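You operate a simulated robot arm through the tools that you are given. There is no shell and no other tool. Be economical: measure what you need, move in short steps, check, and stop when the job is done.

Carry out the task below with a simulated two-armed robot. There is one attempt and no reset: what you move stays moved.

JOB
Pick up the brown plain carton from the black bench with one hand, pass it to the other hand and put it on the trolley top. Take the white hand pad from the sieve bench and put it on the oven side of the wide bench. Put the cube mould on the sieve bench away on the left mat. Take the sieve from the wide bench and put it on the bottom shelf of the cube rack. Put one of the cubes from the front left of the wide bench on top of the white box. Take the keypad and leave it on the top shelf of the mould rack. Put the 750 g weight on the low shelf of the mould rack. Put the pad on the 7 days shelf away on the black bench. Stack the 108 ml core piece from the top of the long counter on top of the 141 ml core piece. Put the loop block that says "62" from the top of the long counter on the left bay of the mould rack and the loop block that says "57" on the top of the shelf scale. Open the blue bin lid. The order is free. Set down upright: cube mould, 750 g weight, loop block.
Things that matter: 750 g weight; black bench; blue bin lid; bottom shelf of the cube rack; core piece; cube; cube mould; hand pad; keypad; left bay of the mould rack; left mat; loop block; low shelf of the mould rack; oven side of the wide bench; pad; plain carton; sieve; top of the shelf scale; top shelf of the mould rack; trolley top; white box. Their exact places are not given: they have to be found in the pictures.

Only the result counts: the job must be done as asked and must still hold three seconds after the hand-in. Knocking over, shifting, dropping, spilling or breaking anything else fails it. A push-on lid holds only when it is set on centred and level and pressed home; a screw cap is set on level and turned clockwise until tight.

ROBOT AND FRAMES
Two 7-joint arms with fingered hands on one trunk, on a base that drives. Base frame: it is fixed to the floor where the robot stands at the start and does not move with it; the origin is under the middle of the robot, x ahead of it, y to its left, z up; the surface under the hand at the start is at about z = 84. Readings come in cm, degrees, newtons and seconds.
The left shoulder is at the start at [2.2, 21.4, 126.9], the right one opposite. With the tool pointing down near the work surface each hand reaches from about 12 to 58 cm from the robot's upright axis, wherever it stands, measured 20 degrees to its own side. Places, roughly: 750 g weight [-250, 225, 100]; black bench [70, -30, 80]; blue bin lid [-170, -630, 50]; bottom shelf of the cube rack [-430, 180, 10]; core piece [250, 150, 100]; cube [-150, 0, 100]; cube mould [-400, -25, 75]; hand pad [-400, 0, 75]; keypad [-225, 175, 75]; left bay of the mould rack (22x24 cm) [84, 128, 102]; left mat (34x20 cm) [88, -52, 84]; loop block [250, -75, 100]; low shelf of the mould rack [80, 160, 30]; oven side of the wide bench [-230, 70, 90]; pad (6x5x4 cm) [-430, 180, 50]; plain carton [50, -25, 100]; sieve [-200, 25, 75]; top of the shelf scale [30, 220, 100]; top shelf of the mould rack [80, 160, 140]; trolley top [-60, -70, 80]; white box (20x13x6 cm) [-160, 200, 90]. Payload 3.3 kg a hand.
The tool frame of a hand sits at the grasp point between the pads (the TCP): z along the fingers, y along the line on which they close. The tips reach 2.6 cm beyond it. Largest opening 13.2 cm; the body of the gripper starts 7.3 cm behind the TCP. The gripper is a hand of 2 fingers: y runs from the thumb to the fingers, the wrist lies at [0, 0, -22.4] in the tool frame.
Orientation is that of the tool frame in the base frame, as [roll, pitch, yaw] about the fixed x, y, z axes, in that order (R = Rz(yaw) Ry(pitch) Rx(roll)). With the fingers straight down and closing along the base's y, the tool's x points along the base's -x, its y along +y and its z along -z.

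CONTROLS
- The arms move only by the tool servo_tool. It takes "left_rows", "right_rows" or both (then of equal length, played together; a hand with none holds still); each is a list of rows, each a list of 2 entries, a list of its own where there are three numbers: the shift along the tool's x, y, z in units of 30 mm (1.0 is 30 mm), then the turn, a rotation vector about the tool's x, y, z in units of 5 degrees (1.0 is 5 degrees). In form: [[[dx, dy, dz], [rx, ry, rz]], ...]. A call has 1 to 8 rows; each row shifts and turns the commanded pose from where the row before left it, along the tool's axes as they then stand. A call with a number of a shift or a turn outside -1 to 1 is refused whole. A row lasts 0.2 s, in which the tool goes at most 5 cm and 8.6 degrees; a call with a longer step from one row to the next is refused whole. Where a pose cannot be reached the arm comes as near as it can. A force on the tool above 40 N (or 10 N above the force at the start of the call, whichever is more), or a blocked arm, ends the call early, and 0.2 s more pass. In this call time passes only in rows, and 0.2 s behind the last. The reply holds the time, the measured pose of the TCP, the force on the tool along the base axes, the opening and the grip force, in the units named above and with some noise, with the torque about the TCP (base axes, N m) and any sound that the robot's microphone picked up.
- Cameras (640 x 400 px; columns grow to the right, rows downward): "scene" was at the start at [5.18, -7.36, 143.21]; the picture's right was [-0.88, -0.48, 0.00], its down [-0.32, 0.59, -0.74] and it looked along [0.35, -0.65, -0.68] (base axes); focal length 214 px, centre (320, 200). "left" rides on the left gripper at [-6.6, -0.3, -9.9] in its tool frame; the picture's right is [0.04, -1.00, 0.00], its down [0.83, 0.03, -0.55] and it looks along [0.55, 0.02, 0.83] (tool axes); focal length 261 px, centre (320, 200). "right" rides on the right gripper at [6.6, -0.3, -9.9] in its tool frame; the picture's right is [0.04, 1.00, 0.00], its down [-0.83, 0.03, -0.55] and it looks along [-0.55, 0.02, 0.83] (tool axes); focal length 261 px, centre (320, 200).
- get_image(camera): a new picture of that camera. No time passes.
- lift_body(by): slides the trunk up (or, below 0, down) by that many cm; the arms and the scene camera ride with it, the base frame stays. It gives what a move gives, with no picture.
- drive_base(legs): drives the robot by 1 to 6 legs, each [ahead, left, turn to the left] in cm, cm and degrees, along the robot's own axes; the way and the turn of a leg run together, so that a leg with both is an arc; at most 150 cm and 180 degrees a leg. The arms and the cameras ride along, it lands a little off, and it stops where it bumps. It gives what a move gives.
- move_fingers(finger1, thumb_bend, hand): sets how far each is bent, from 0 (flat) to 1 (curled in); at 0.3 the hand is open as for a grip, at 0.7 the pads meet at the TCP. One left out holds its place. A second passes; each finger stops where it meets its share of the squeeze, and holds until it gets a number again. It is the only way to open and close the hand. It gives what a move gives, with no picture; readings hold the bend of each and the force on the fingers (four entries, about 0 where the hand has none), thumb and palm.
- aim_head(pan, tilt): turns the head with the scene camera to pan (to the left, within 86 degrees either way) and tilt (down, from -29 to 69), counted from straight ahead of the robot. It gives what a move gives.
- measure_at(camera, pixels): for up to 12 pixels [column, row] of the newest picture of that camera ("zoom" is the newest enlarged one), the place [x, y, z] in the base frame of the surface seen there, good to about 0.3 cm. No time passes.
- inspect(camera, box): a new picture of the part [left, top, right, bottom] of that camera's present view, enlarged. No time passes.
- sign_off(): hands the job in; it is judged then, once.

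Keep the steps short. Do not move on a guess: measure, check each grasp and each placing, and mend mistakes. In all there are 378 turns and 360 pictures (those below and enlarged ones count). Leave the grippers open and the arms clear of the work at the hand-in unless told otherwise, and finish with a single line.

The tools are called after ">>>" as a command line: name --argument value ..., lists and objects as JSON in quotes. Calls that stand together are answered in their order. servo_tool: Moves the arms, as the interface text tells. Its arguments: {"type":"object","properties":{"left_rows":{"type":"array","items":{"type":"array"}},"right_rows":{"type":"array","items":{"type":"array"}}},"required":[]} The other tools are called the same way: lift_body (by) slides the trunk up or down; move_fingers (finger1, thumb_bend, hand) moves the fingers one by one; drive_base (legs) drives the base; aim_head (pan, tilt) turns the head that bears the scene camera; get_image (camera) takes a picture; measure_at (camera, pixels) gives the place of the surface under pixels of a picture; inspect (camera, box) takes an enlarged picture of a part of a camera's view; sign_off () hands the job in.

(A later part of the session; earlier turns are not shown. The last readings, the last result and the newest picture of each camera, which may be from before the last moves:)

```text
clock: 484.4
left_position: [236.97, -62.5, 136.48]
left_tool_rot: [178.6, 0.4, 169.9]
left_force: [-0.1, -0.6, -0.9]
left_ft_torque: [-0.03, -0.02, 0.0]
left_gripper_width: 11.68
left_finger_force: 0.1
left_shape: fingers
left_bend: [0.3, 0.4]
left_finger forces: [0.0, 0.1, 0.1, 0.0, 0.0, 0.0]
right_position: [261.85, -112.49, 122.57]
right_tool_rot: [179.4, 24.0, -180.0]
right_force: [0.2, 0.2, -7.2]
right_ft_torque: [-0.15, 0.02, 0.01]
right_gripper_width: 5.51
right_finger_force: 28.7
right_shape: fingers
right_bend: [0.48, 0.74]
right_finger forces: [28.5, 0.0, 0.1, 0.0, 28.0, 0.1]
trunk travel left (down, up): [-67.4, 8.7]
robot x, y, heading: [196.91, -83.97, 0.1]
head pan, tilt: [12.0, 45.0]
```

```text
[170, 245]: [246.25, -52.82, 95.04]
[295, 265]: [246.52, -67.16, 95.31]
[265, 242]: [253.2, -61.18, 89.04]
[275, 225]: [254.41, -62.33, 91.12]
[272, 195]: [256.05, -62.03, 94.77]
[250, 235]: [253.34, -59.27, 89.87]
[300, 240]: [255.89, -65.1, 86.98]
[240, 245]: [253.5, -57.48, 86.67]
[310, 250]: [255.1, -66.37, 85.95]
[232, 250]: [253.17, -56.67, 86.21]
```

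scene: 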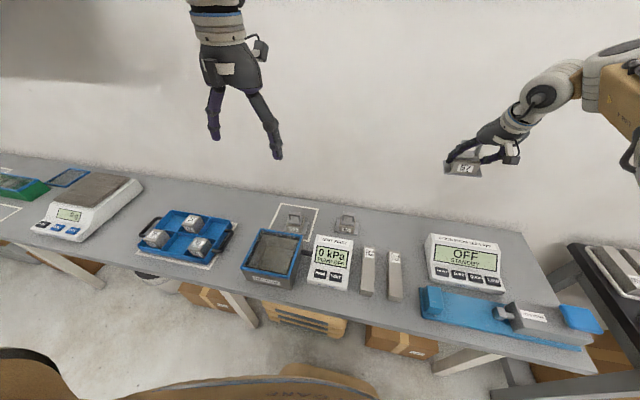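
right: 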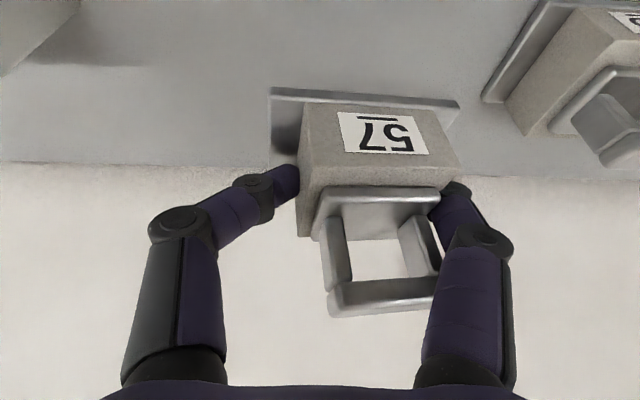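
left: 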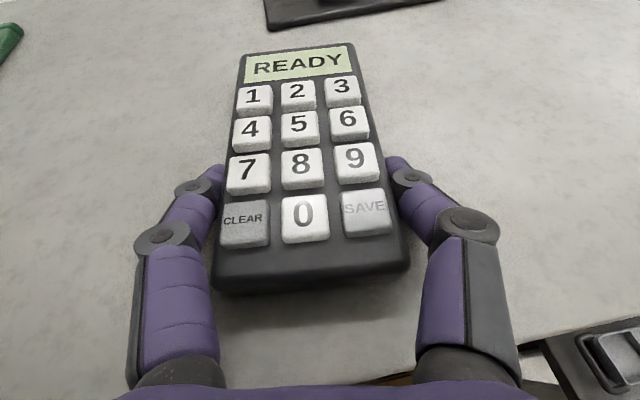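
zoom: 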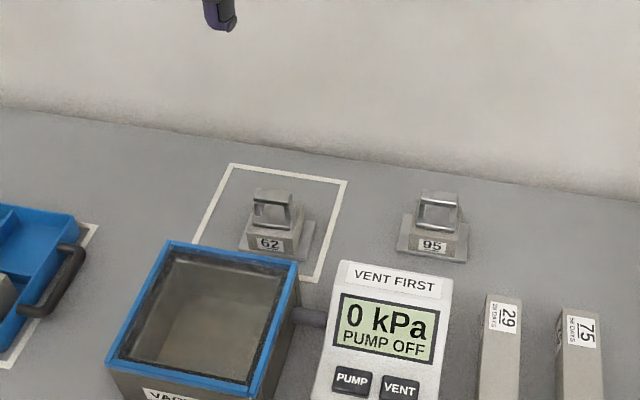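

>>> move_fingers --hand "left" --finger1 0.38 --thumb_bend 0.38

>>> servo_tool --left_rows '[[[0, 0, 0], [0, 0, -1]], [[0, 0, 0], [0, 0, -1]], [[-0.9, 0, 0.05], [0, -0.8, 0]], [[-0.9, 0, 0.1], [0, -0.8, 0]], [[-0.9, 0, 0.15], [0, -0.8, 0]], [[-0.9, 0, 0.2], [0, 0, 0]], [[-0.9, 0, 0.2], [0, 0, 0]], [[-0.9, 0, 0.2], [0, 0, 0]]]'

>>> servo_tool --left_rows '[[[-0.7, 0, 0.2], [0, 0, 0]], [[0, 0, 0], [0, 0, 0]]]'

>>> get_image --camera "left"

```text
clock: 485.4
left_position: [236.93, -62.41, 136.5]
left_tool_rot: [178.5, 0.5, 169.9]
left_force: [0.2, 0.5, -0.5]
left_ft_torque: [0.0, 0.0, 0.0]
left_gripper_width: 10.73
left_finger_force: 0.0
left_shape: fingers
left_bend: [0.38, 0.38]
left_finger forces: [0.0, 0.0, 0.0, 0.0, 0.0, 0.0]
right_position: [261.83, -112.59, 122.46]
right_tool_rot: [179.4, 24.0, -180.0]
right_force: [-0.5, -0.6, -6.6]
right_ft_torque: [-0.14, 0.03, -0.03]
right_gripper_width: 5.49
right_finger_force: 28.0
right_shape: fingers
right_bend: [0.48, 0.74]
right_finger forces: [28.5, 0.1, 0.1, 0.0, 28.0, 0.1]
trunk travel left (down, up): [-67.4, 8.7]
robot x, y, heading: [197.23, -83.67, 0.2]
head pan, tilt: [12.0, 45.0]
```

```text
clock: 487.2
left_position: [249.94, -62.54, 136.09]
left_tool_rot: [178.7, 12.7, 179.5]
left_force: [0.3, 0.0, 0.4]
left_ft_torque: [0.0, 0.0, -0.03]
left_gripper_width: 10.75
left_finger_force: 0.0
left_shape: fingers
left_bend: [0.38, 0.38]
left_finger forces: [0.1, 0.0, 0.1, 0.0, 0.1, 0.1]
left hand out of reach, approached as far as the arm can: row 7, 8
right_position: [261.8, -112.49, 122.5]
right_tool_rot: [179.3, 24.1, 180.0]
right_force: [0.6, -0.5, -5.8]
right_ft_torque: [-0.13, 0.0, 0.01]
right_gripper_width: 5.51
right_finger_force: 27.9
right_shape: fingers
right_bend: [0.48, 0.74]
right_finger forces: [28.5, 0.0, 0.0, 0.1, 28.0, 0.0]
trunk travel left (down, up): [-67.4, 8.7]
robot x, y, heading: [197.03, -84.03, 0.1]
head pan, tilt: [12.0, 45.0]
```

```text
clock: 487.8
left_position: [249.97, -62.55, 135.96]
left_tool_rot: [178.8, 12.8, 179.6]
left_force: [-1.2, 0.3, -0.2]
left_ft_torque: [0.03, -0.01, -0.01]
left_gripper_width: 10.73
left_finger_force: 0.1
left_shape: fingers
left_bend: [0.38, 0.38]
left_finger forces: [0.1, 0.1, 0.0, 0.0, 0.0, 0.0]
left hand out of reach, approached as far as the arm can: row 1
right_position: [261.94, -112.49, 122.51]
right_tool_rot: [179.4, 23.9, 180.0]
right_force: [0.8, 0.0, -7.5]
right_ft_torque: [-0.14, 0.0, 0.0]
right_gripper_width: 5.52
right_finger_force: 28.4
right_shape: fingers
right_bend: [0.48, 0.74]
right_finger forces: [28.4, 0.1, 0.0, 0.0, 28.0, 0.1]
trunk travel left (down, up): [-67.4, 8.7]
robot x, y, heading: [196.95, -83.78, 0.1]
head pan, tilt: [12.0, 45.0]
```

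```text
155 pictures are left
```

left: 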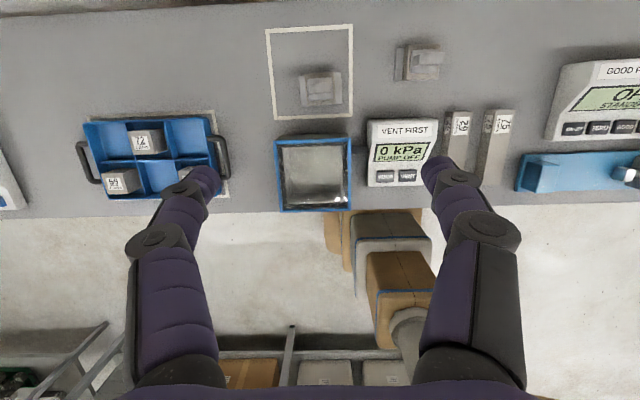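

>>> servo_tool --right_rows '[[[0.9, 0, -0.4], [0, 0, 0]], [[0.9, 0, -0.4], [0, 0, 0]], [[0.9, 0, -0.4], [0, 0, 0]]]'

>>> drive_base --legs '[[5.5, 0.6, 0]]'

>>> lift_body --by -32

>>> get_image --camera "left"

>>> get_image --camera "scene"

```text
clock: 488.6
left_position: [249.89, -62.77, 135.91]
left_tool_rot: [178.6, 12.7, 179.5]
left_force: [0.5, -0.3, -0.1]
left_ft_torque: [0.03, 0.02, 0.0]
left_gripper_width: 10.76
left_finger_force: 0.1
left_shape: fingers
left_bend: [0.38, 0.38]
left_finger forces: [0.0, 0.1, 0.1, 0.1, 0.1, 0.0]
right_position: [252.74, -114.1, 121.64]
right_tool_rot: [178.5, 23.1, 177.8]
right_force: [0.6, 0.7, -7.0]
right_ft_torque: [-0.11, -0.03, 0.0]
right_gripper_width: 5.48
right_finger_force: 27.5
right_shape: fingers
right_bend: [0.48, 0.75]
right_finger forces: [28.3, 0.1, 0.1, 0.1, 27.4, 0.0]
trunk travel left (down, up): [-67.4, 8.7]
robot x, y, heading: [197.26, -84.18, 0.2]
head pan, tilt: [12.0, 45.0]
```

```text
clock: 489.5
left_position: [255.58, -61.9, 135.97]
left_tool_rot: [178.8, 12.5, 179.6]
left_force: [0.5, -0.1, 0.5]
left_ft_torque: [0.0, 0.02, 0.0]
left_gripper_width: 10.74
left_finger_force: 0.1
left_shape: fingers
left_bend: [0.38, 0.38]
left_finger forces: [0.0, 0.1, 0.1, 0.0, 0.0, 0.0]
right_position: [258.43, -113.04, 122.05]
right_tool_rot: [178.4, 23.4, 178.0]
right_force: [1.2, -0.3, -6.4]
right_ft_torque: [-0.13, 0.04, 0.01]
right_gripper_width: 5.5
right_finger_force: 28.3
right_shape: fingers
right_bend: [0.48, 0.75]
right_finger forces: [28.1, 0.0, 0.0, 0.1, 27.3, 0.0]
trunk travel left (down, up): [-67.4, 8.7]
robot x, y, heading: [202.56, -83.18, -0.1]
head pan, tilt: [12.0, 45.0]
```

```text
clock: 491.8
left_position: [255.42, -61.82, 110.65]
left_tool_rot: [178.9, 12.6, 179.7]
left_force: [0.5, -0.8, -0.7]
left_ft_torque: [0.0, 0.02, 0.0]
left_gripper_width: 10.74
left_finger_force: 0.2
left_shape: fingers
left_bend: [0.38, 0.38]
left_finger forces: [0.0, 0.0, 0.0, 0.0, 0.1, 0.0]
right_position: [258.23, -115.37, 96.73]
right_tool_rot: [177.9, 23.9, 175.0]
right_force: [-8.2, 3.1, 18.9]
right_ft_torque: [0.89, 0.13, 0.23]
right_gripper_width: 5.53
right_finger_force: 29.5
right_shape: fingers
right_bend: [0.51, 0.79]
right_finger forces: [31.4, 0.0, 0.0, 0.1, 28.0, 0.0]
trunk travel left (down, up): [-42.0, 34.1]
robot x, y, heading: [202.39, -82.99, -0.1]
head pan, tilt: [12.0, 45.0]
stopped: the force on the tool passed its limit at 50 N (the readings are from after the stop); the commanded pose is now the measured one
```

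```text
154 pictures are left
```

left: 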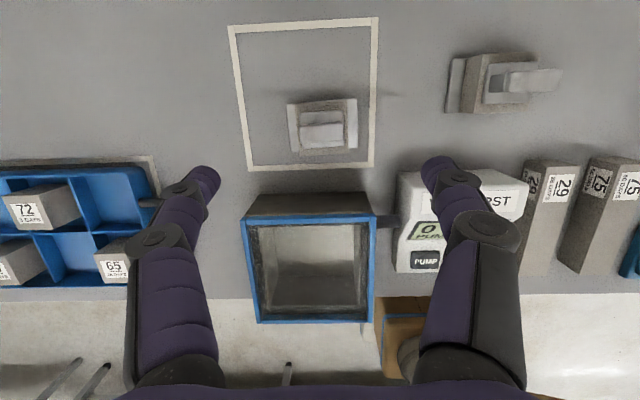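

```text
153 pictures are left
```

scene: 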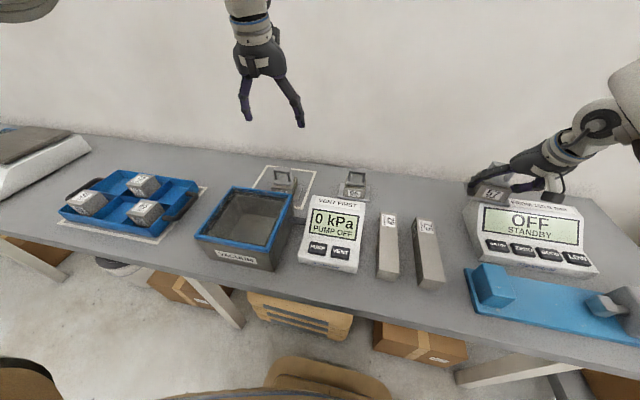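

The right block pressed on the "OFF" unit. Raise, lift the right arm higher, then continue.

>>> lift_body --by 4

>>> servo_tool --right_rows '[[[0.35, 0, -0.9], [0, 0, 0]], [[0.35, 0, -0.9], [0, 0, 0]], [[0.35, 0, -0.9], [0, 0, 0]], [[0.35, 0, -0.9], [0, 0, 0]], [[0.35, 0, -0.9], [0, 0, 0]], [[0.35, 0, -0.9], [0, 0, 0]], [[0.35, 0, -0.9], [0, 0, 0]], [[0.35, 0, -0.9], [0, 0, 0]]]'

>>> get_image --camera "scene"

```text
clock: 492.6
left_position: [255.47, -61.88, 114.52]
left_tool_rot: [178.8, 12.6, 179.6]
left_force: [0.0, -0.6, -0.1]
left_ft_torque: [-0.04, 0.01, -0.01]
left_gripper_width: 10.73
left_finger_force: 0.2
left_shape: fingers
left_bend: [0.38, 0.38]
left_finger forces: [0.0, 0.0, 0.1, 0.0, 0.0, 0.0]
right_position: [258.44, -115.78, 100.41]
right_tool_rot: [177.7, 23.4, 174.5]
right_force: [0.8, 0.1, -6.7]
right_ft_torque: [-0.14, 0.02, 0.01]
right_gripper_width: 5.53
right_finger_force: 27.7
right_shape: fingers
right_bend: [0.5, 0.77]
right_finger forces: [27.7, 0.0, 0.0, 0.0, 28.6, 0.1]
trunk travel left (down, up): [-46.0, 30.1]
robot x, y, heading: [202.21, -83.2, 0.3]
head pan, tilt: [12.0, 45.0]
```

```text
clock: 494.4
left_position: [255.32, -61.99, 114.55]
left_tool_rot: [178.9, 12.7, 179.6]
left_force: [0.2, -0.3, -0.1]
left_ft_torque: [-0.02, -0.02, -0.01]
left_gripper_width: 10.74
left_finger_force: 0.1
left_shape: fingers
left_bend: [0.38, 0.38]
left_finger forces: [0.1, 0.0, 0.1, 0.1, 0.0, 0.0]
right_position: [242.02, -114.74, 117.07]
right_tool_rot: [178.0, 23.6, 175.3]
right_force: [1.2, -0.4, -6.0]
right_ft_torque: [-0.15, 0.03, 0.0]
right_gripper_width: 5.49
right_finger_force: 28.3
right_shape: fingers
right_bend: [0.5, 0.77]
right_finger forces: [27.9, 0.1, 0.0, 0.0, 28.3, 0.0]
trunk travel left (down, up): [-46.0, 30.1]
robot x, y, heading: [202.3, -83.24, 0.2]
head pan, tilt: [12.0, 45.0]
```

```text
152 pictures are left
```

scene: 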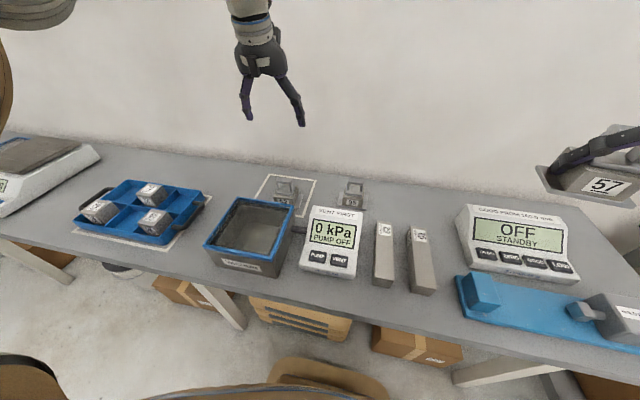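

>>> servo_tool --left_rows '[[[0.2, 0, 0.9], [0, 0, 0]], [[0.2, 0, 0.9], [0, 0, 0]], [[0.2, 0, 0.9], [0, 0, 0]], [[0.2, 0, 0.9], [0, 0, 0]], [[0.2, 0, 0.9], [0, 0, 0]], [[0, 0, 0], [0, 0, 0]]]'

>>> get_image --camera "left"

>>> measure_at --camera "left" --pixels '[[320, 100], [320, 140], [300, 110], [345, 110]]'

```text
clock: 495.8
left_position: [255.44, -61.65, 100.52]
left_tool_rot: [179.0, 12.5, 179.6]
left_force: [-0.2, 0.8, -0.7]
left_ft_torque: [0.01, 0.02, -0.01]
left_gripper_width: 10.72
left_finger_force: 0.0
left_shape: fingers
left_bend: [0.38, 0.38]
left_finger forces: [0.1, 0.0, 0.0, 0.0, 0.0, 0.0]
right_position: [242.06, -114.87, 117.04]
right_tool_rot: [177.9, 23.6, 175.3]
right_force: [0.5, 0.6, -7.0]
right_ft_torque: [-0.13, 0.01, 0.0]
right_gripper_width: 5.49
right_finger_force: 28.5
right_shape: fingers
right_bend: [0.5, 0.77]
right_finger forces: [27.8, 0.0, 0.1, 0.0, 28.4, 0.0]
trunk travel left (down, up): [-46.0, 30.1]
robot x, y, heading: [202.29, -83.33, -0.2]
head pan, tilt: [12.0, 45.0]
```

```text
151 pictures are left
```

left: 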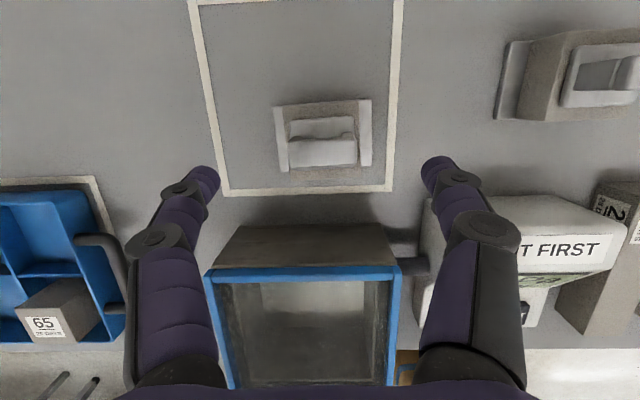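

```text
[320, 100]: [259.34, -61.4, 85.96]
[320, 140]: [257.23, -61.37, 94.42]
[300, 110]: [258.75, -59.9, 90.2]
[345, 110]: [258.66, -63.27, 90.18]
```

>>> servo_tool --left_rows '[[[-0.15, 0, 0.8], [0, 0, 0]], [[0, 0, 0.8], [0, 0, 0]], [[0.2, 0, 0.8], [0, 0, 0]], [[0.2, 0, 0.8], [0, 0, 0]], [[0, 0, 0], [0, 0, 0]]]'

>>> get_image --camera "left"

```text
clock: 497.0
left_position: [256.7, -61.42, 91.09]
left_tool_rot: [178.9, 12.6, 179.5]
left_force: [0.2, -1.1, 0.7]
left_ft_torque: [0.02, 0.01, -0.03]
left_gripper_width: 10.76
left_finger_force: 0.0
left_shape: fingers
left_bend: [0.38, 0.38]
left_finger forces: [0.0, 0.0, 0.0, 0.1, 0.0, 0.0]
right_position: [241.9, -114.86, 117.15]
right_tool_rot: [177.9, 23.6, 175.2]
right_force: [-0.2, -0.8, -6.4]
right_ft_torque: [-0.16, 0.02, -0.04]
right_gripper_width: 5.48
right_finger_force: 28.2
right_shape: fingers
right_bend: [0.5, 0.77]
right_finger forces: [27.7, 0.0, 0.0, 0.0, 28.4, 0.1]
trunk travel left (down, up): [-46.0, 30.1]
robot x, y, heading: [202.36, -83.7, 0.0]
head pan, tilt: [12.0, 45.0]
```

```text
150 pictures are left
```

left: 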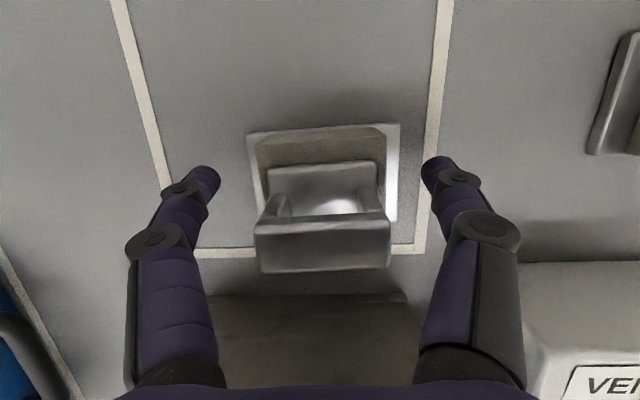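

>>> servo_tool --left_rows '[[[0, 0, 0.15], [0, 0, 0]], [[0, 0, 0], [0, 0, 0]]]'

>>> move_fingers --hand "left" --finger1 0.95 --thumb_bend 0.95

>>> lift_body --by 20

>>> get_image --camera "left"

>>> get_image --camera "right"

```text
clock: 497.6
left_position: [256.84, -61.54, 90.59]
left_tool_rot: [178.8, 12.4, 179.6]
left_force: [0.5, 0.5, 0.7]
left_ft_torque: [0.03, -0.01, -0.01]
left_gripper_width: 10.74
left_finger_force: 0.1
left_shape: fingers
left_bend: [0.38, 0.38]
left_finger forces: [0.1, 0.0, 0.0, 0.0, 0.0, 0.0]
right_position: [242.0, -114.89, 117.05]
right_tool_rot: [177.8, 23.5, 175.2]
right_force: [-0.2, 0.2, -7.3]
right_ft_torque: [-0.15, 0.02, -0.02]
right_gripper_width: 5.51
right_finger_force: 28.0
right_shape: fingers
right_bend: [0.5, 0.77]
right_finger forces: [27.8, 0.0, 0.0, 0.0, 28.3, 0.0]
trunk travel left (down, up): [-46.0, 30.1]
robot x, y, heading: [202.6, -83.24, 0.0]
head pan, tilt: [12.0, 45.0]
```

```text
clock: 498.6
left_position: [256.81, -61.36, 90.48]
left_tool_rot: [178.9, 12.5, 179.6]
left_force: [-0.7, -0.6, -0.6]
left_ft_torque: [0.03, 0.05, 0.02]
left_gripper_width: 5.58
left_finger_force: 14.0
left_shape: fingers
left_bend: [0.53, 0.6]
left_finger forces: [13.7, 0.0, 0.1, 0.1, 14.9, 0.0]
right_position: [242.02, -114.83, 117.15]
right_tool_rot: [177.8, 23.5, 175.2]
right_force: [0.0, -0.9, -7.5]
right_ft_torque: [-0.16, 0.02, 0.0]
right_gripper_width: 5.5
right_finger_force: 28.3
right_shape: fingers
right_bend: [0.5, 0.77]
right_finger forces: [27.7, 0.0, 0.1, 0.0, 28.3, 0.0]
trunk travel left (down, up): [-46.0, 30.1]
robot x, y, heading: [202.63, -83.15, -0.1]
head pan, tilt: [12.0, 45.0]
```

```text
clock: 500.8
left_position: [256.98, -61.47, 110.67]
left_tool_rot: [178.8, 12.5, 179.6]
left_force: [-0.4, 0.4, -6.4]
left_ft_torque: [0.0, -0.05, 0.01]
left_gripper_width: 5.58
left_finger_force: 14.5
left_shape: fingers
left_bend: [0.52, 0.6]
left_finger forces: [14.2, 0.1, 0.0, 0.0, 14.1, 0.1]
right_position: [242.05, -114.73, 137.0]
right_tool_rot: [177.8, 23.6, 175.2]
right_force: [-0.7, -0.5, -6.0]
right_ft_torque: [-0.15, 0.01, 0.02]
right_gripper_width: 5.5
right_finger_force: 27.2
right_shape: fingers
right_bend: [0.5, 0.77]
right_finger forces: [27.8, 0.0, 0.0, 0.1, 28.3, 0.1]
trunk travel left (down, up): [-66.0, 10.1]
robot x, y, heading: [202.13, -82.9, 0.0]
head pan, tilt: [12.0, 45.0]
```

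```text
149 pictures are left
```

left: 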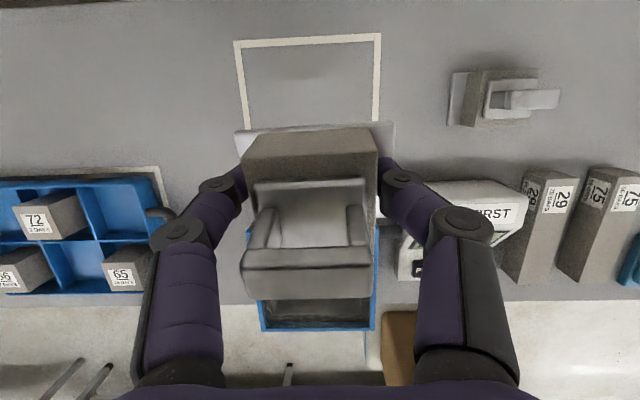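

```text
148 pictures are left
```

right: 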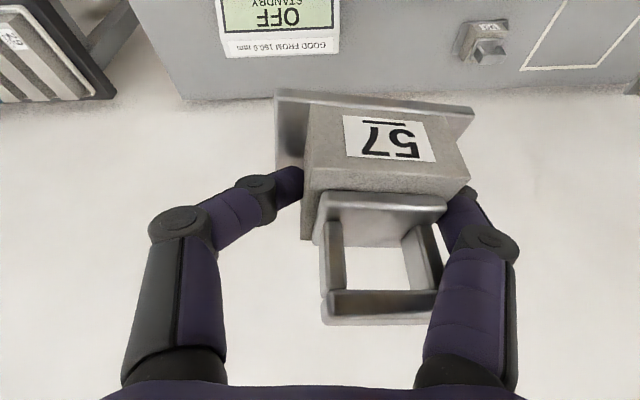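

Both loop blocks are held. For the shelf bay I want block 62 gripped by a more horizontal hand, so I will re-grip it on a free spot of the counter. Drive along to +y and look.

>>> move_fingers --hand "left" --finger1 1.0 --thumb_bend 1.0

>>> drive_base --legs '[[-22, 0, 0], [0, 130, 0]]'

>>> aim_head --pan 15 --tilt 42

>>> get_image --camera "scene"

```text
clock: 501.8
left_position: [256.98, -61.49, 110.73]
left_tool_rot: [178.9, 12.6, 179.6]
left_force: [-0.4, 0.5, -6.4]
left_ft_torque: [-0.19, -0.04, -0.01]
left_gripper_width: 5.59
left_finger_force: 29.0
left_shape: fingers
left_bend: [0.43, 0.74]
left_finger forces: [30.1, 0.1, 0.0, 0.0, 27.7, 0.0]
right_position: [242.13, -114.66, 136.91]
right_tool_rot: [177.9, 23.5, 175.2]
right_force: [-1.1, -0.7, -6.6]
right_ft_torque: [-0.14, 0.01, 0.01]
right_gripper_width: 5.48
right_finger_force: 28.4
right_shape: fingers
right_bend: [0.5, 0.77]
right_finger forces: [27.9, 0.0, 0.0, 0.1, 28.3, 0.1]
trunk travel left (down, up): [-66.0, 10.1]
robot x, y, heading: [202.28, -83.1, 0.2]
head pan, tilt: [12.0, 45.0]
```

```text
clock: 509.6
left_position: [233.83, 69.5, 110.67]
left_tool_rot: [178.9, 12.5, -179.8]
left_force: [-0.2, 0.2, -6.9]
left_ft_torque: [-0.18, -0.05, 0.03]
left_gripper_width: 5.58
left_finger_force: 28.8
left_shape: fingers
left_bend: [0.43, 0.74]
left_finger forces: [30.2, 0.0, 0.0, 0.1, 27.7, 0.0]
right_position: [219.46, 16.04, 136.91]
right_tool_rot: [177.9, 23.5, 175.9]
right_force: [-0.6, -0.3, -7.5]
right_ft_torque: [-0.14, 0.04, 0.0]
right_gripper_width: 5.5
right_finger_force: 28.2
right_shape: fingers
right_bend: [0.5, 0.77]
right_finger forces: [27.8, 0.0, 0.0, 0.0, 28.2, 0.0]
trunk travel left (down, up): [-66.0, 10.1]
robot x, y, heading: [179.3, 47.07, 0.5]
head pan, tilt: [12.0, 45.0]
```

```text
clock: 510.2
left_position: [233.72, 69.45, 110.63]
left_tool_rot: [178.8, 12.5, -179.8]
left_force: [0.0, -0.2, -6.7]
left_ft_torque: [-0.18, -0.04, 0.0]
left_gripper_width: 5.6
left_finger_force: 29.3
left_shape: fingers
left_bend: [0.43, 0.74]
left_finger forces: [30.2, 0.0, 0.0, 0.0, 27.7, 0.1]
right_position: [219.63, 16.06, 136.8]
right_tool_rot: [177.8, 23.5, 175.8]
right_force: [0.0, 0.5, -7.1]
right_ft_torque: [-0.14, 0.02, 0.02]
right_gripper_width: 5.5
right_finger_force: 28.2
right_shape: fingers
right_bend: [0.5, 0.77]
right_finger forces: [27.9, 0.0, 0.0, 0.1, 28.2, 0.0]
trunk travel left (down, up): [-66.0, 10.1]
robot x, y, heading: [179.37, 47.07, 0.6]
head pan, tilt: [15.0, 42.0]
```

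```text
147 pictures are left
```

scene: 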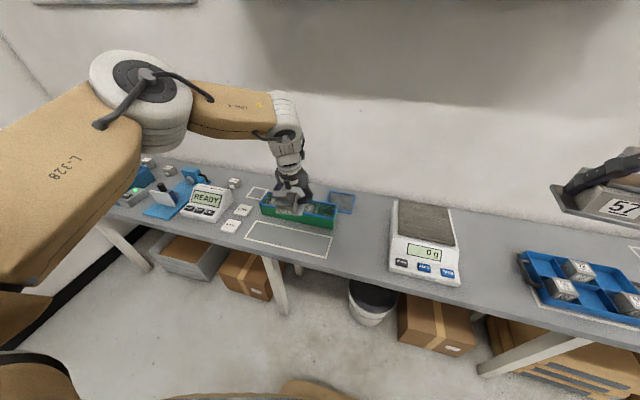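

>>> measure_at --camera "scene" --pixels '[[290, 238], [250, 225], [330, 250], [333, 238], [360, 230], [300, 225], [350, 250], [390, 275], [365, 215], [395, 240]]'

>>> inspect --camera "scene" --box '[100, 150, 360, 260]'

```text
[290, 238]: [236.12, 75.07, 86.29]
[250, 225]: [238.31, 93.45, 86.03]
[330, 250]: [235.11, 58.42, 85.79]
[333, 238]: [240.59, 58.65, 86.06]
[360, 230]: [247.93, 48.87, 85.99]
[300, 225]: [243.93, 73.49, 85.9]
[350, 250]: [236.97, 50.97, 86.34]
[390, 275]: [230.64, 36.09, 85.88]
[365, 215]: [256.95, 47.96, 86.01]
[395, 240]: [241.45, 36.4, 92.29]
```

```text
2.46 times, centred on (230, 205) of scene
```

zoom: 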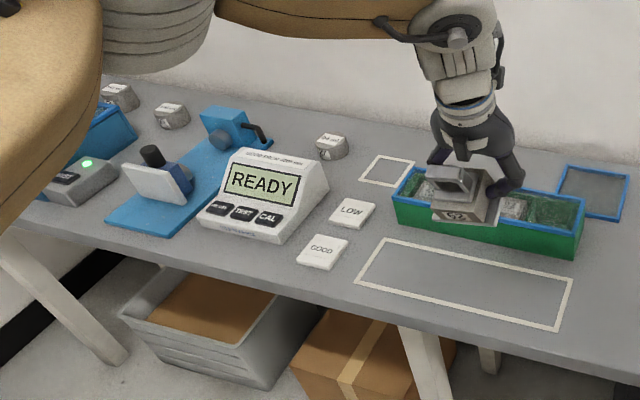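

Place block 62 down at (234, 69) inside the free outline.

>>> lift_body --by -18.8

>>> lift_body --by -0.6

>>> lift_body --by -0.4

>>> get_image --camera "left"

```text
clock: 512.3
left_position: [233.9, 69.46, 91.96]
left_tool_rot: [178.8, 12.6, -179.8]
left_force: [0.7, -0.7, -2.4]
left_ft_torque: [0.04, -0.02, -0.1]
left_gripper_width: 5.59
left_finger_force: 28.7
left_shape: fingers
left_bend: [0.43, 0.74]
left_finger forces: [29.2, 0.1, 0.1, 0.0, 27.2, 0.1]
right_position: [219.33, 15.98, 118.08]
right_tool_rot: [177.8, 23.4, 175.8]
right_force: [0.0, 0.9, -6.3]
right_ft_torque: [-0.16, 0.05, 0.0]
right_gripper_width: 5.47
right_finger_force: 28.2
right_shape: fingers
right_bend: [0.5, 0.77]
right_finger forces: [27.9, 0.0, 0.1, 0.0, 28.1, 0.0]
trunk travel left (down, up): [-47.2, 28.9]
robot x, y, heading: [179.53, 47.25, 0.7]
head pan, tilt: [15.0, 42.0]
```

```text
clock: 512.9
left_position: [233.94, 69.38, 91.53]
left_tool_rot: [178.8, 12.9, -179.8]
left_force: [7.8, -4.0, 20.0]
left_ft_torque: [1.45, 0.21, -0.47]
left_gripper_width: 5.6
left_finger_force: 28.0
left_shape: fingers
left_bend: [0.44, 0.75]
left_finger forces: [31.7, 0.0, 0.0, 0.1, 25.0, 0.0]
right_position: [219.35, 15.94, 117.59]
right_tool_rot: [177.8, 23.6, 175.8]
right_force: [-0.1, 0.2, -7.1]
right_ft_torque: [-0.15, 0.02, -0.05]
right_gripper_width: 5.49
right_finger_force: 27.9
right_shape: fingers
right_bend: [0.5, 0.77]
right_finger forces: [27.9, 0.0, 0.0, 0.0, 28.2, 0.0]
trunk travel left (down, up): [-46.6, 29.5]
robot x, y, heading: [179.71, 46.78, 0.8]
head pan, tilt: [15.0, 42.0]
```

```text
clock: 513.4
left_position: [233.9, 68.99, 91.24]
left_tool_rot: [178.8, 13.0, 180.0]
left_force: [12.1, -10.8, 34.8]
left_ft_torque: [2.13, 0.39, -0.57]
left_gripper_width: 5.62
left_finger_force: 33.1
left_shape: fingers
left_bend: [0.46, 0.76]
left_finger forces: [37.6, 0.1, 0.1, 0.0, 27.7, 0.0]
right_position: [219.27, 15.88, 117.13]
right_tool_rot: [177.8, 23.6, 175.7]
right_force: [0.3, -0.5, -6.5]
right_ft_torque: [-0.17, 0.07, -0.01]
right_gripper_width: 5.48
right_finger_force: 28.5
right_shape: fingers
right_bend: [0.5, 0.77]
right_finger forces: [27.8, 0.0, 0.0, 0.0, 28.1, 0.0]
trunk travel left (down, up): [-46.2, 29.9]
robot x, y, heading: [179.76, 47.21, 0.8]
head pan, tilt: [15.0, 42.0]
```

```text
145 pictures are left
```

left: 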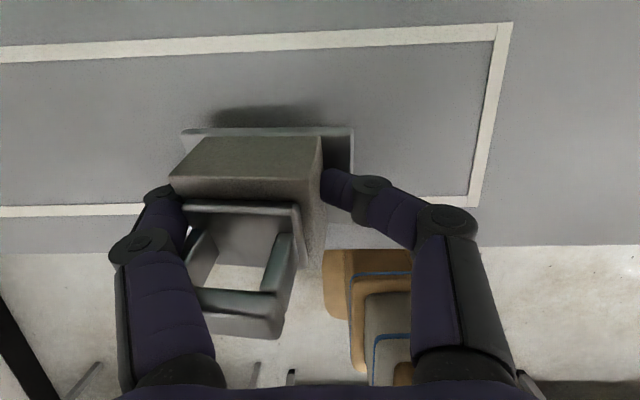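

>>> lift_body --by 0.5

>>> move_fingers --hand "left" --finger1 0.35 --thumb_bend 0.55

>>> move_fingers --hand "left" --finger1 0.3 --thumb_bend 0.38

>>> get_image --camera "left"

```text
clock: 513.9
left_position: [233.47, 69.37, 91.27]
left_tool_rot: [178.6, 12.3, -179.6]
left_force: [1.2, -1.4, 7.8]
left_ft_torque: [0.75, 0.34, -0.03]
left_gripper_width: 5.59
left_finger_force: 30.6
left_shape: fingers
left_bend: [0.46, 0.76]
left_finger forces: [36.2, 0.0, 0.0, 0.1, 24.3, 0.0]
right_position: [219.25, 15.96, 117.63]
right_tool_rot: [177.8, 23.6, 175.8]
right_force: [-0.4, -0.2, -6.4]
right_ft_torque: [-0.17, 0.02, 0.0]
right_gripper_width: 5.52
right_finger_force: 28.1
right_shape: fingers
right_bend: [0.5, 0.77]
right_finger forces: [27.9, 0.0, 0.0, 0.1, 28.4, 0.0]
trunk travel left (down, up): [-46.7, 29.4]
robot x, y, heading: [179.24, 47.23, 0.8]
head pan, tilt: [15.0, 42.0]
```

```text
clock: 514.9
left_position: [233.78, 69.51, 91.34]
left_tool_rot: [178.8, 12.5, -179.8]
left_force: [1.0, 1.5, -0.8]
left_ft_torque: [-0.07, 0.06, -0.01]
left_gripper_width: 8.43
left_finger_force: 0.9
left_shape: fingers
left_bend: [0.34, 0.55]
left_finger forces: [2.3, 0.0, 0.0, 0.1, 0.0, 0.0]
right_position: [219.39, 16.12, 117.69]
right_tool_rot: [177.9, 23.5, 175.8]
right_force: [0.5, -0.8, -6.4]
right_ft_torque: [-0.13, -0.01, -0.01]
right_gripper_width: 5.52
right_finger_force: 27.9
right_shape: fingers
right_bend: [0.5, 0.77]
right_finger forces: [27.9, 0.0, 0.0, 0.1, 28.3, 0.0]
trunk travel left (down, up): [-46.7, 29.4]
robot x, y, heading: [179.54, 47.56, 1.0]
head pan, tilt: [15.0, 42.0]
```

```text
clock: 515.9
left_position: [233.78, 69.39, 91.36]
left_tool_rot: [178.9, 12.5, -179.7]
left_force: [1.9, 0.1, -1.0]
left_ft_torque: [-0.05, 0.06, -0.09]
left_gripper_width: 11.97
left_finger_force: 1.3
left_shape: fingers
left_bend: [0.3, 0.38]
left_finger forces: [1.2, 0.0, 0.0, 0.1, 0.0, 0.0]
right_position: [219.35, 15.99, 117.68]
right_tool_rot: [177.9, 23.5, 175.9]
right_force: [0.6, -0.3, -6.7]
right_ft_torque: [-0.13, 0.04, -0.02]
right_gripper_width: 5.49
right_finger_force: 27.9
right_shape: fingers
right_bend: [0.5, 0.77]
right_finger forces: [27.8, 0.0, 0.1, 0.1, 28.3, 0.0]
trunk travel left (down, up): [-46.7, 29.4]
robot x, y, heading: [179.5, 47.12, 0.4]
head pan, tilt: [15.0, 42.0]
```

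```text
144 pictures are left
```

left: 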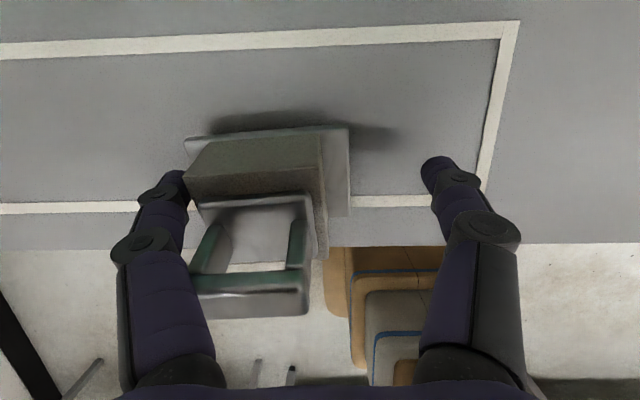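

Re-grip: centre on the block (+2.2 cm y) and rotate the left hand about the block to ~60° forward tilt.

>>> servo_tool --left_rows '[[[0, 0.4, 0], [0, 0, 0]], [[0, 0.35, 0], [0, 0, 0]], [[0, 0, 0], [0, -1, 0]], [[0, 0, 0], [0, -1, 0]], [[0, 0, 0], [0, -1, 0]], [[0, 0, 0], [0, -1, 0]], [[0, 0, 0], [0, -1, 0]], [[0, 0, 0], [0, 0, 0]]]'

>>> get_image --camera "left"

```text
clock: 517.7
left_position: [233.7, 71.56, 91.48]
left_tool_rot: [178.5, 37.5, 179.6]
left_force: [1.1, -0.1, -0.5]
left_ft_torque: [0.02, -0.01, -0.02]
left_gripper_width: 12.01
left_finger_force: 0.0
left_shape: fingers
left_bend: [0.3, 0.38]
left_finger forces: [0.1, 0.1, 0.1, 0.0, 0.1, 0.0]
right_position: [219.47, 16.1, 117.51]
right_tool_rot: [177.9, 23.6, 175.8]
right_force: [-0.7, -1.0, -6.2]
right_ft_torque: [-0.13, 0.0, 0.01]
right_gripper_width: 5.48
right_finger_force: 27.5
right_shape: fingers
right_bend: [0.5, 0.77]
right_finger forces: [27.9, 0.0, 0.0, 0.0, 28.2, 0.1]
trunk travel left (down, up): [-46.7, 29.4]
robot x, y, heading: [179.48, 47.17, 0.6]
head pan, tilt: [15.0, 42.0]
```

```text
143 pictures are left
```

left: 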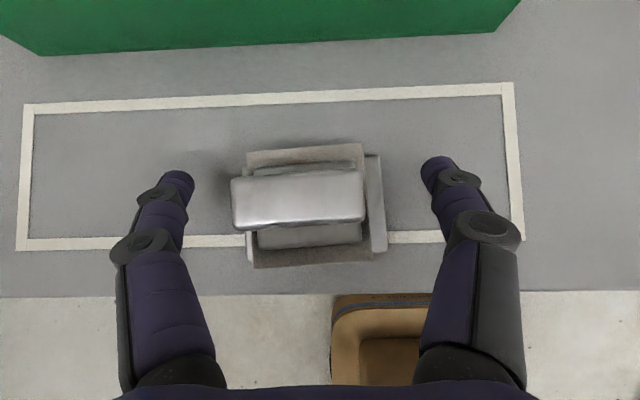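

>>> servo_tool --left_rows '[[[0, 0.1, 0], [0, -1, 0]], [[0, 0.1, 0], [0, -1, 0]], [[0, 0, 0], [0, -1, 0]], [[0, 0, 0], [0, -1, 0]], [[0, 0, 0], [0, 0, 0]]]'

>>> move_fingers --hand "left" --finger1 0.75 --thumb_bend 0.75

>>> get_image --camera "left"

>>> inspect --camera "scene" --box '[200, 170, 380, 280]'

```text
clock: 518.9
left_position: [233.76, 72.26, 91.55]
left_tool_rot: [177.9, 57.5, 178.6]
left_force: [-0.3, -0.3, -0.7]
left_ft_torque: [-0.02, 0.02, 0.0]
left_gripper_width: 11.97
left_finger_force: 0.1
left_shape: fingers
left_bend: [0.3, 0.38]
left_finger forces: [0.0, 0.1, 0.1, 0.0, 0.0, 0.0]
right_position: [219.44, 16.07, 117.64]
right_tool_rot: [178.0, 23.6, 175.8]
right_force: [-0.2, -0.4, -7.5]
right_ft_torque: [-0.12, 0.03, -0.02]
right_gripper_width: 5.51
right_finger_force: 27.8
right_shape: fingers
right_bend: [0.5, 0.77]
right_finger forces: [27.9, 0.0, 0.0, 0.1, 28.2, 0.0]
trunk travel left (down, up): [-46.7, 29.4]
robot x, y, heading: [179.21, 47.2, 0.8]
head pan, tilt: [15.0, 42.0]
```

```text
clock: 519.9
left_position: [233.83, 72.28, 91.48]
left_tool_rot: [177.9, 57.5, 178.6]
left_force: [-0.7, -0.4, -0.2]
left_ft_torque: [0.01, 0.06, 0.02]
left_gripper_width: 5.56
left_finger_force: 14.9
left_shape: fingers
left_bend: [0.47, 0.66]
left_finger forces: [15.2, 0.0, 0.0, 0.1, 15.8, 0.1]
right_position: [219.4, 16.08, 117.77]
right_tool_rot: [177.9, 23.5, 175.8]
right_force: [-0.1, -0.5, -6.6]
right_ft_torque: [-0.17, 0.01, 0.01]
right_gripper_width: 5.49
right_finger_force: 27.7
right_shape: fingers
right_bend: [0.5, 0.77]
right_finger forces: [27.8, 0.0, 0.0, 0.0, 28.2, 0.0]
trunk travel left (down, up): [-46.7, 29.4]
robot x, y, heading: [179.48, 46.83, 0.7]
head pan, tilt: [15.0, 42.0]
```

```text
142 pictures are left
```

left: 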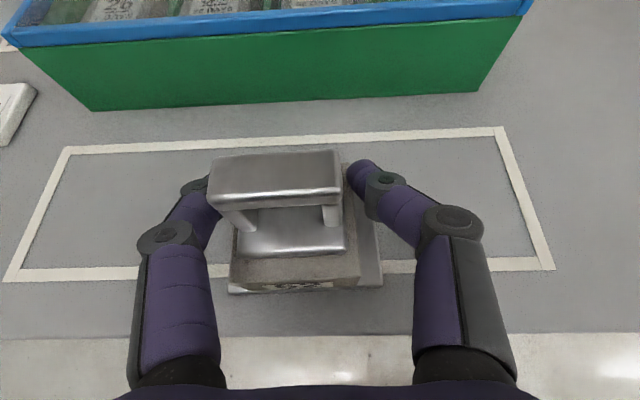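

```text
3.56 times, centred on (290, 225) of scene
```

zoom: 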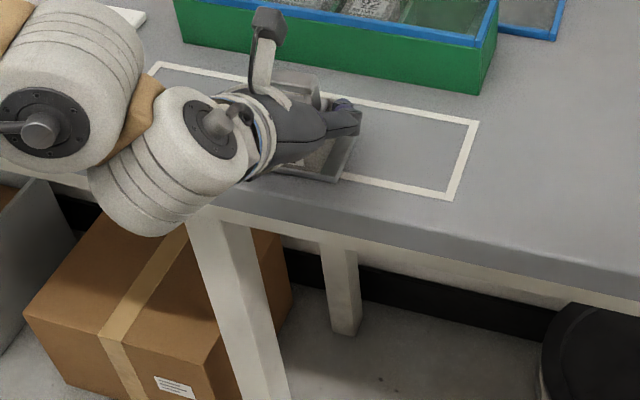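

>>> move_fingers --hand "left" --finger1 0.95 --thumb_bend 0.95

>>> lift_body --by 28

>>> drive_base --legs '[[-14, 0, 0], [0, 0, 179], [0, -95, 0]]'

>>> aim_head --pan 15 --tilt 30

>>> get_image --camera "scene"

>>> get_image --camera "left"

```text
clock: 520.9
left_position: [233.79, 72.27, 91.45]
left_tool_rot: [177.9, 57.5, 178.6]
left_force: [0.8, -0.3, -7.3]
left_ft_torque: [-0.2, -0.07, 0.0]
left_gripper_width: 5.52
left_finger_force: 27.1
left_shape: fingers
left_bend: [0.42, 0.74]
left_finger forces: [28.0, 0.1, 0.0, 0.0, 25.9, 0.1]
right_position: [219.39, 16.08, 117.63]
right_tool_rot: [177.9, 23.5, 175.8]
right_force: [-0.2, -0.5, -6.3]
right_ft_torque: [-0.15, 0.02, -0.03]
right_gripper_width: 5.51
right_finger_force: 28.4
right_shape: fingers
right_bend: [0.5, 0.77]
right_finger forces: [27.8, 0.0, 0.1, 0.0, 28.2, 0.1]
trunk travel left (down, up): [-46.7, 29.4]
robot x, y, heading: [178.96, 47.25, 0.9]
head pan, tilt: [15.0, 42.0]
```

```text
clock: 523.8
left_position: [233.84, 72.32, 119.37]
left_tool_rot: [177.9, 57.5, 178.7]
left_force: [1.2, -0.3, -6.4]
left_ft_torque: [-0.23, -0.07, -0.03]
left_gripper_width: 5.51
left_finger_force: 27.1
left_shape: fingers
left_bend: [0.42, 0.74]
left_finger forces: [28.1, 0.0, 0.0, 0.0, 25.9, 0.0]
right_position: [219.42, 16.09, 145.58]
right_tool_rot: [178.0, 23.5, 175.9]
right_force: [-0.1, 0.2, -6.4]
right_ft_torque: [-0.13, 0.05, -0.03]
right_gripper_width: 5.5
right_finger_force: 27.9
right_shape: fingers
right_bend: [0.5, 0.77]
right_finger forces: [27.8, 0.0, 0.1, 0.0, 28.2, 0.0]
trunk travel left (down, up): [-74.7, 1.4]
robot x, y, heading: [179.76, 47.1, 1.1]
head pan, tilt: [15.0, 42.0]
```

```text
clock: 536.9
left_position: [110.57, 115.24, 119.36]
left_tool_rot: [177.8, 57.5, -1.9]
left_force: [1.6, 0.1, -7.4]
left_ft_torque: [0.17, 0.05, -0.03]
left_gripper_width: 5.47
left_finger_force: 26.1
left_shape: fingers
left_bend: [0.42, 0.74]
left_finger forces: [26.9, 0.0, 0.0, 0.0, 25.3, 0.1]
right_position: [125.45, 171.36, 145.66]
right_tool_rot: [177.8, 23.4, -4.9]
right_force: [0.7, 0.3, -6.5]
right_ft_torque: [0.13, -0.02, 0.04]
right_gripper_width: 5.46
right_finger_force: 27.0
right_shape: fingers
right_bend: [0.5, 0.77]
right_finger forces: [27.0, 0.0, 0.0, 0.0, 27.2, 0.0]
trunk travel left (down, up): [-74.7, 1.4]
robot x, y, heading: [164.98, 139.95, -180.1]
head pan, tilt: [15.0, 42.0]
```

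```text
clock: 537.6
left_position: [110.45, 115.26, 119.46]
left_tool_rot: [177.9, 57.5, -1.9]
left_force: [0.3, 0.2, -7.4]
left_ft_torque: [0.2, 0.05, 0.01]
left_gripper_width: 5.47
left_finger_force: 26.1
left_shape: fingers
left_bend: [0.42, 0.74]
left_finger forces: [27.0, 0.1, 0.0, 0.1, 25.4, 0.0]
right_position: [125.48, 171.32, 145.73]
right_tool_rot: [177.9, 23.5, -4.7]
right_force: [-0.3, 0.3, -6.5]
right_ft_torque: [0.1, -0.07, 0.02]
right_gripper_width: 5.43
right_finger_force: 27.3
right_shape: fingers
right_bend: [0.5, 0.77]
right_finger forces: [27.0, 0.0, 0.0, 0.0, 27.2, 0.0]
trunk travel left (down, up): [-74.7, 1.4]
robot x, y, heading: [165.16, 140.02, -179.7]
head pan, tilt: [15.0, 30.0]
```

```text
140 pictures are left
```

scene: 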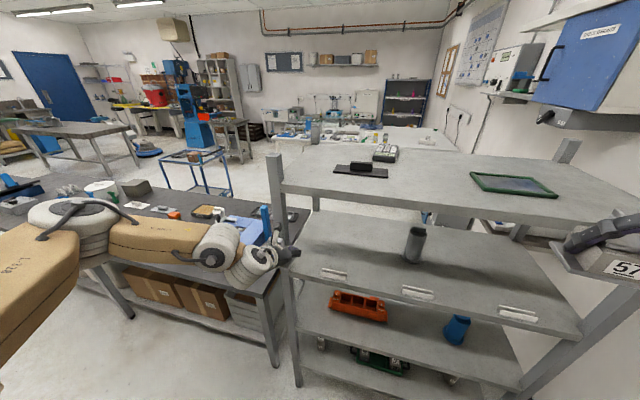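

```text
139 pictures are left
```

left: 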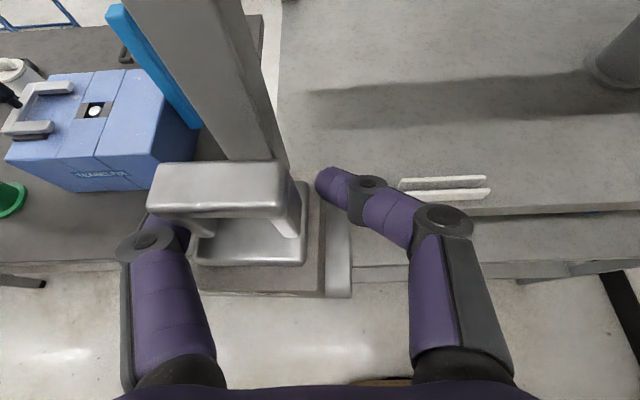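

>>> measure_at --camera "scene" --pixels '[[335, 275], [418, 293], [520, 313], [370, 255], [300, 240], [290, 265], [415, 250], [360, 240], [277, 175], [220, 250], [80, 215], [250, 262]]'

>>> inspect --camera "scene" --box '[270, 190, 560, 340]'

```text
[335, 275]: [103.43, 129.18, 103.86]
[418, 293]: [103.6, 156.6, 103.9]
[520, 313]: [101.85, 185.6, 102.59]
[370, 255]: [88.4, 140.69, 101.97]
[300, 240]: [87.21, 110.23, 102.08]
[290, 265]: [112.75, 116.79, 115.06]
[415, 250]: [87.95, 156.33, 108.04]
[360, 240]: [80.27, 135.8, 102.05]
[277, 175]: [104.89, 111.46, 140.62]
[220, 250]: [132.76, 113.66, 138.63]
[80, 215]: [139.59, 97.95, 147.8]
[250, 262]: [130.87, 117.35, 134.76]
```

```text
2.21 times, centred on (415, 265) of scene
```

zoom: 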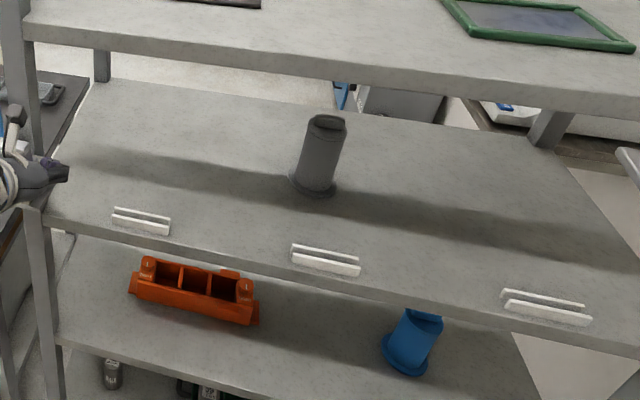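

>>> drive_base --legs '[[0, -13.5, 0]]'

>>> lift_body --by -7.5

>>> get_image --camera "left"

>>> get_image --camera "scene"

```text
clock: 539.0
left_position: [110.59, 128.68, 119.42]
left_tool_rot: [177.8, 57.5, -1.7]
left_force: [-0.4, 0.5, -6.2]
left_ft_torque: [0.2, 0.06, 0.01]
left_gripper_width: 5.49
left_finger_force: 26.0
left_shape: fingers
left_bend: [0.42, 0.74]
left_finger forces: [27.1, 0.1, 0.0, 0.1, 25.4, 0.0]
right_position: [125.34, 185.02, 145.69]
right_tool_rot: [178.0, 23.5, -4.5]
right_force: [0.5, -0.1, -6.6]
right_ft_torque: [0.15, -0.01, 0.0]
right_gripper_width: 5.45
right_finger_force: 27.2
right_shape: fingers
right_bend: [0.49, 0.77]
right_finger forces: [27.0, 0.0, 0.0, 0.0, 27.3, 0.0]
trunk travel left (down, up): [-74.7, 1.4]
robot x, y, heading: [165.51, 153.74, -179.8]
head pan, tilt: [15.0, 30.0]
```

```text
clock: 540.1
left_position: [110.6, 128.9, 111.89]
left_tool_rot: [177.8, 57.4, -1.8]
left_force: [-0.4, 0.7, -6.5]
left_ft_torque: [0.19, 0.06, 0.0]
left_gripper_width: 5.47
left_finger_force: 25.9
left_shape: fingers
left_bend: [0.42, 0.74]
left_finger forces: [27.0, 0.0, 0.1, 0.0, 25.3, 0.0]
right_position: [125.31, 185.16, 138.04]
right_tool_rot: [177.9, 23.4, -4.7]
right_force: [-0.5, 0.3, -6.1]
right_ft_torque: [0.12, -0.04, 0.02]
right_gripper_width: 5.44
right_finger_force: 27.3
right_shape: fingers
right_bend: [0.49, 0.77]
right_finger forces: [27.0, 0.1, 0.0, 0.0, 27.3, 0.0]
trunk travel left (down, up): [-67.2, 8.9]
robot x, y, heading: [165.19, 153.52, -179.9]
head pan, tilt: [15.0, 30.0]
```

```text
137 pictures are left
```

left: 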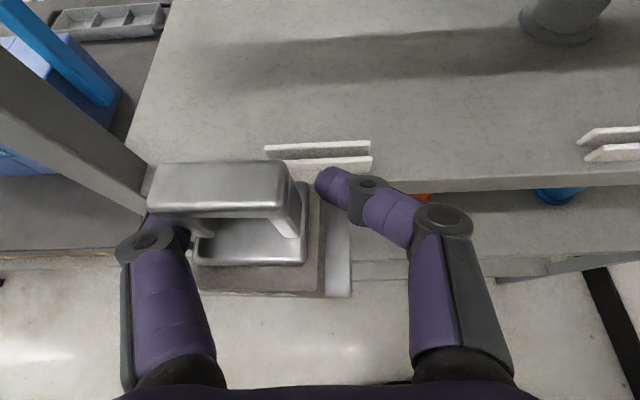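

```text
136 pictures are left
```

scene: 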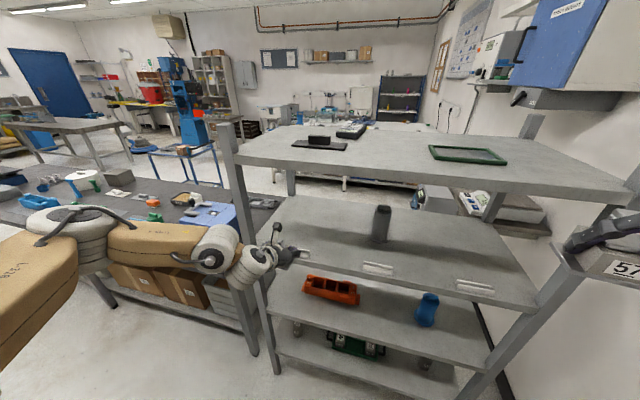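

Raise the right hand so its block clears the top shelf before moving in.

>>> servo_tool --right_rows '[[[0.3, 0, -0.8], [0, 0, 0]], [[0.3, -0.3, -0.8], [0, 0, 0]], [[0, -0.5, -0.8], [0, 0, 0]], [[0, -0.5, -0.8], [0, 0, 0]], [[-0.3, -0.5, -0.8], [0, 0, 0]], [[-0.3, -0.5, -0.8], [0, 0, 0]]]'

>>> get_image --camera "right"

```text
clock: 541.5
left_position: [110.68, 128.99, 111.97]
left_tool_rot: [177.7, 57.5, -1.9]
left_force: [-0.5, 0.6, -7.1]
left_ft_torque: [0.2, 0.08, 0.02]
left_gripper_width: 5.49
left_finger_force: 25.9
left_shape: fingers
left_bend: [0.42, 0.74]
left_finger forces: [27.0, 0.0, 0.0, 0.0, 25.3, 0.0]
right_position: [130.61, 192.94, 150.98]
right_tool_rot: [178.1, 23.5, -4.5]
right_force: [0.6, 0.8, -6.0]
right_ft_torque: [0.11, -0.04, 0.04]
right_gripper_width: 5.47
right_finger_force: 27.7
right_shape: fingers
right_bend: [0.49, 0.77]
right_finger forces: [27.0, 0.0, 0.0, 0.0, 27.3, 0.1]
right hand out of reach, approached as far as the arm can: row 1, 2
trunk travel left (down, up): [-67.2, 8.9]
robot x, y, heading: [165.36, 153.67, -179.5]
head pan, tilt: [15.0, 30.0]
```

```text
135 pictures are left
```

right: 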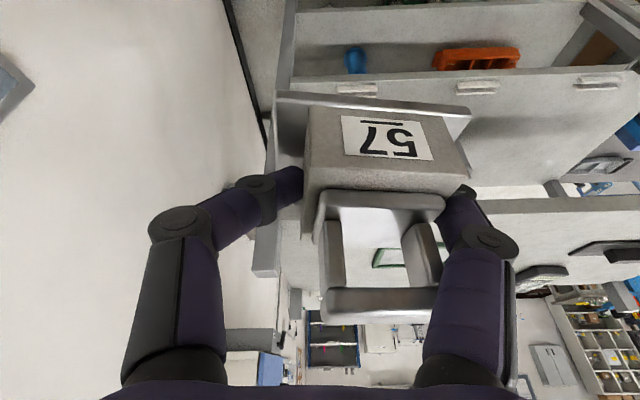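

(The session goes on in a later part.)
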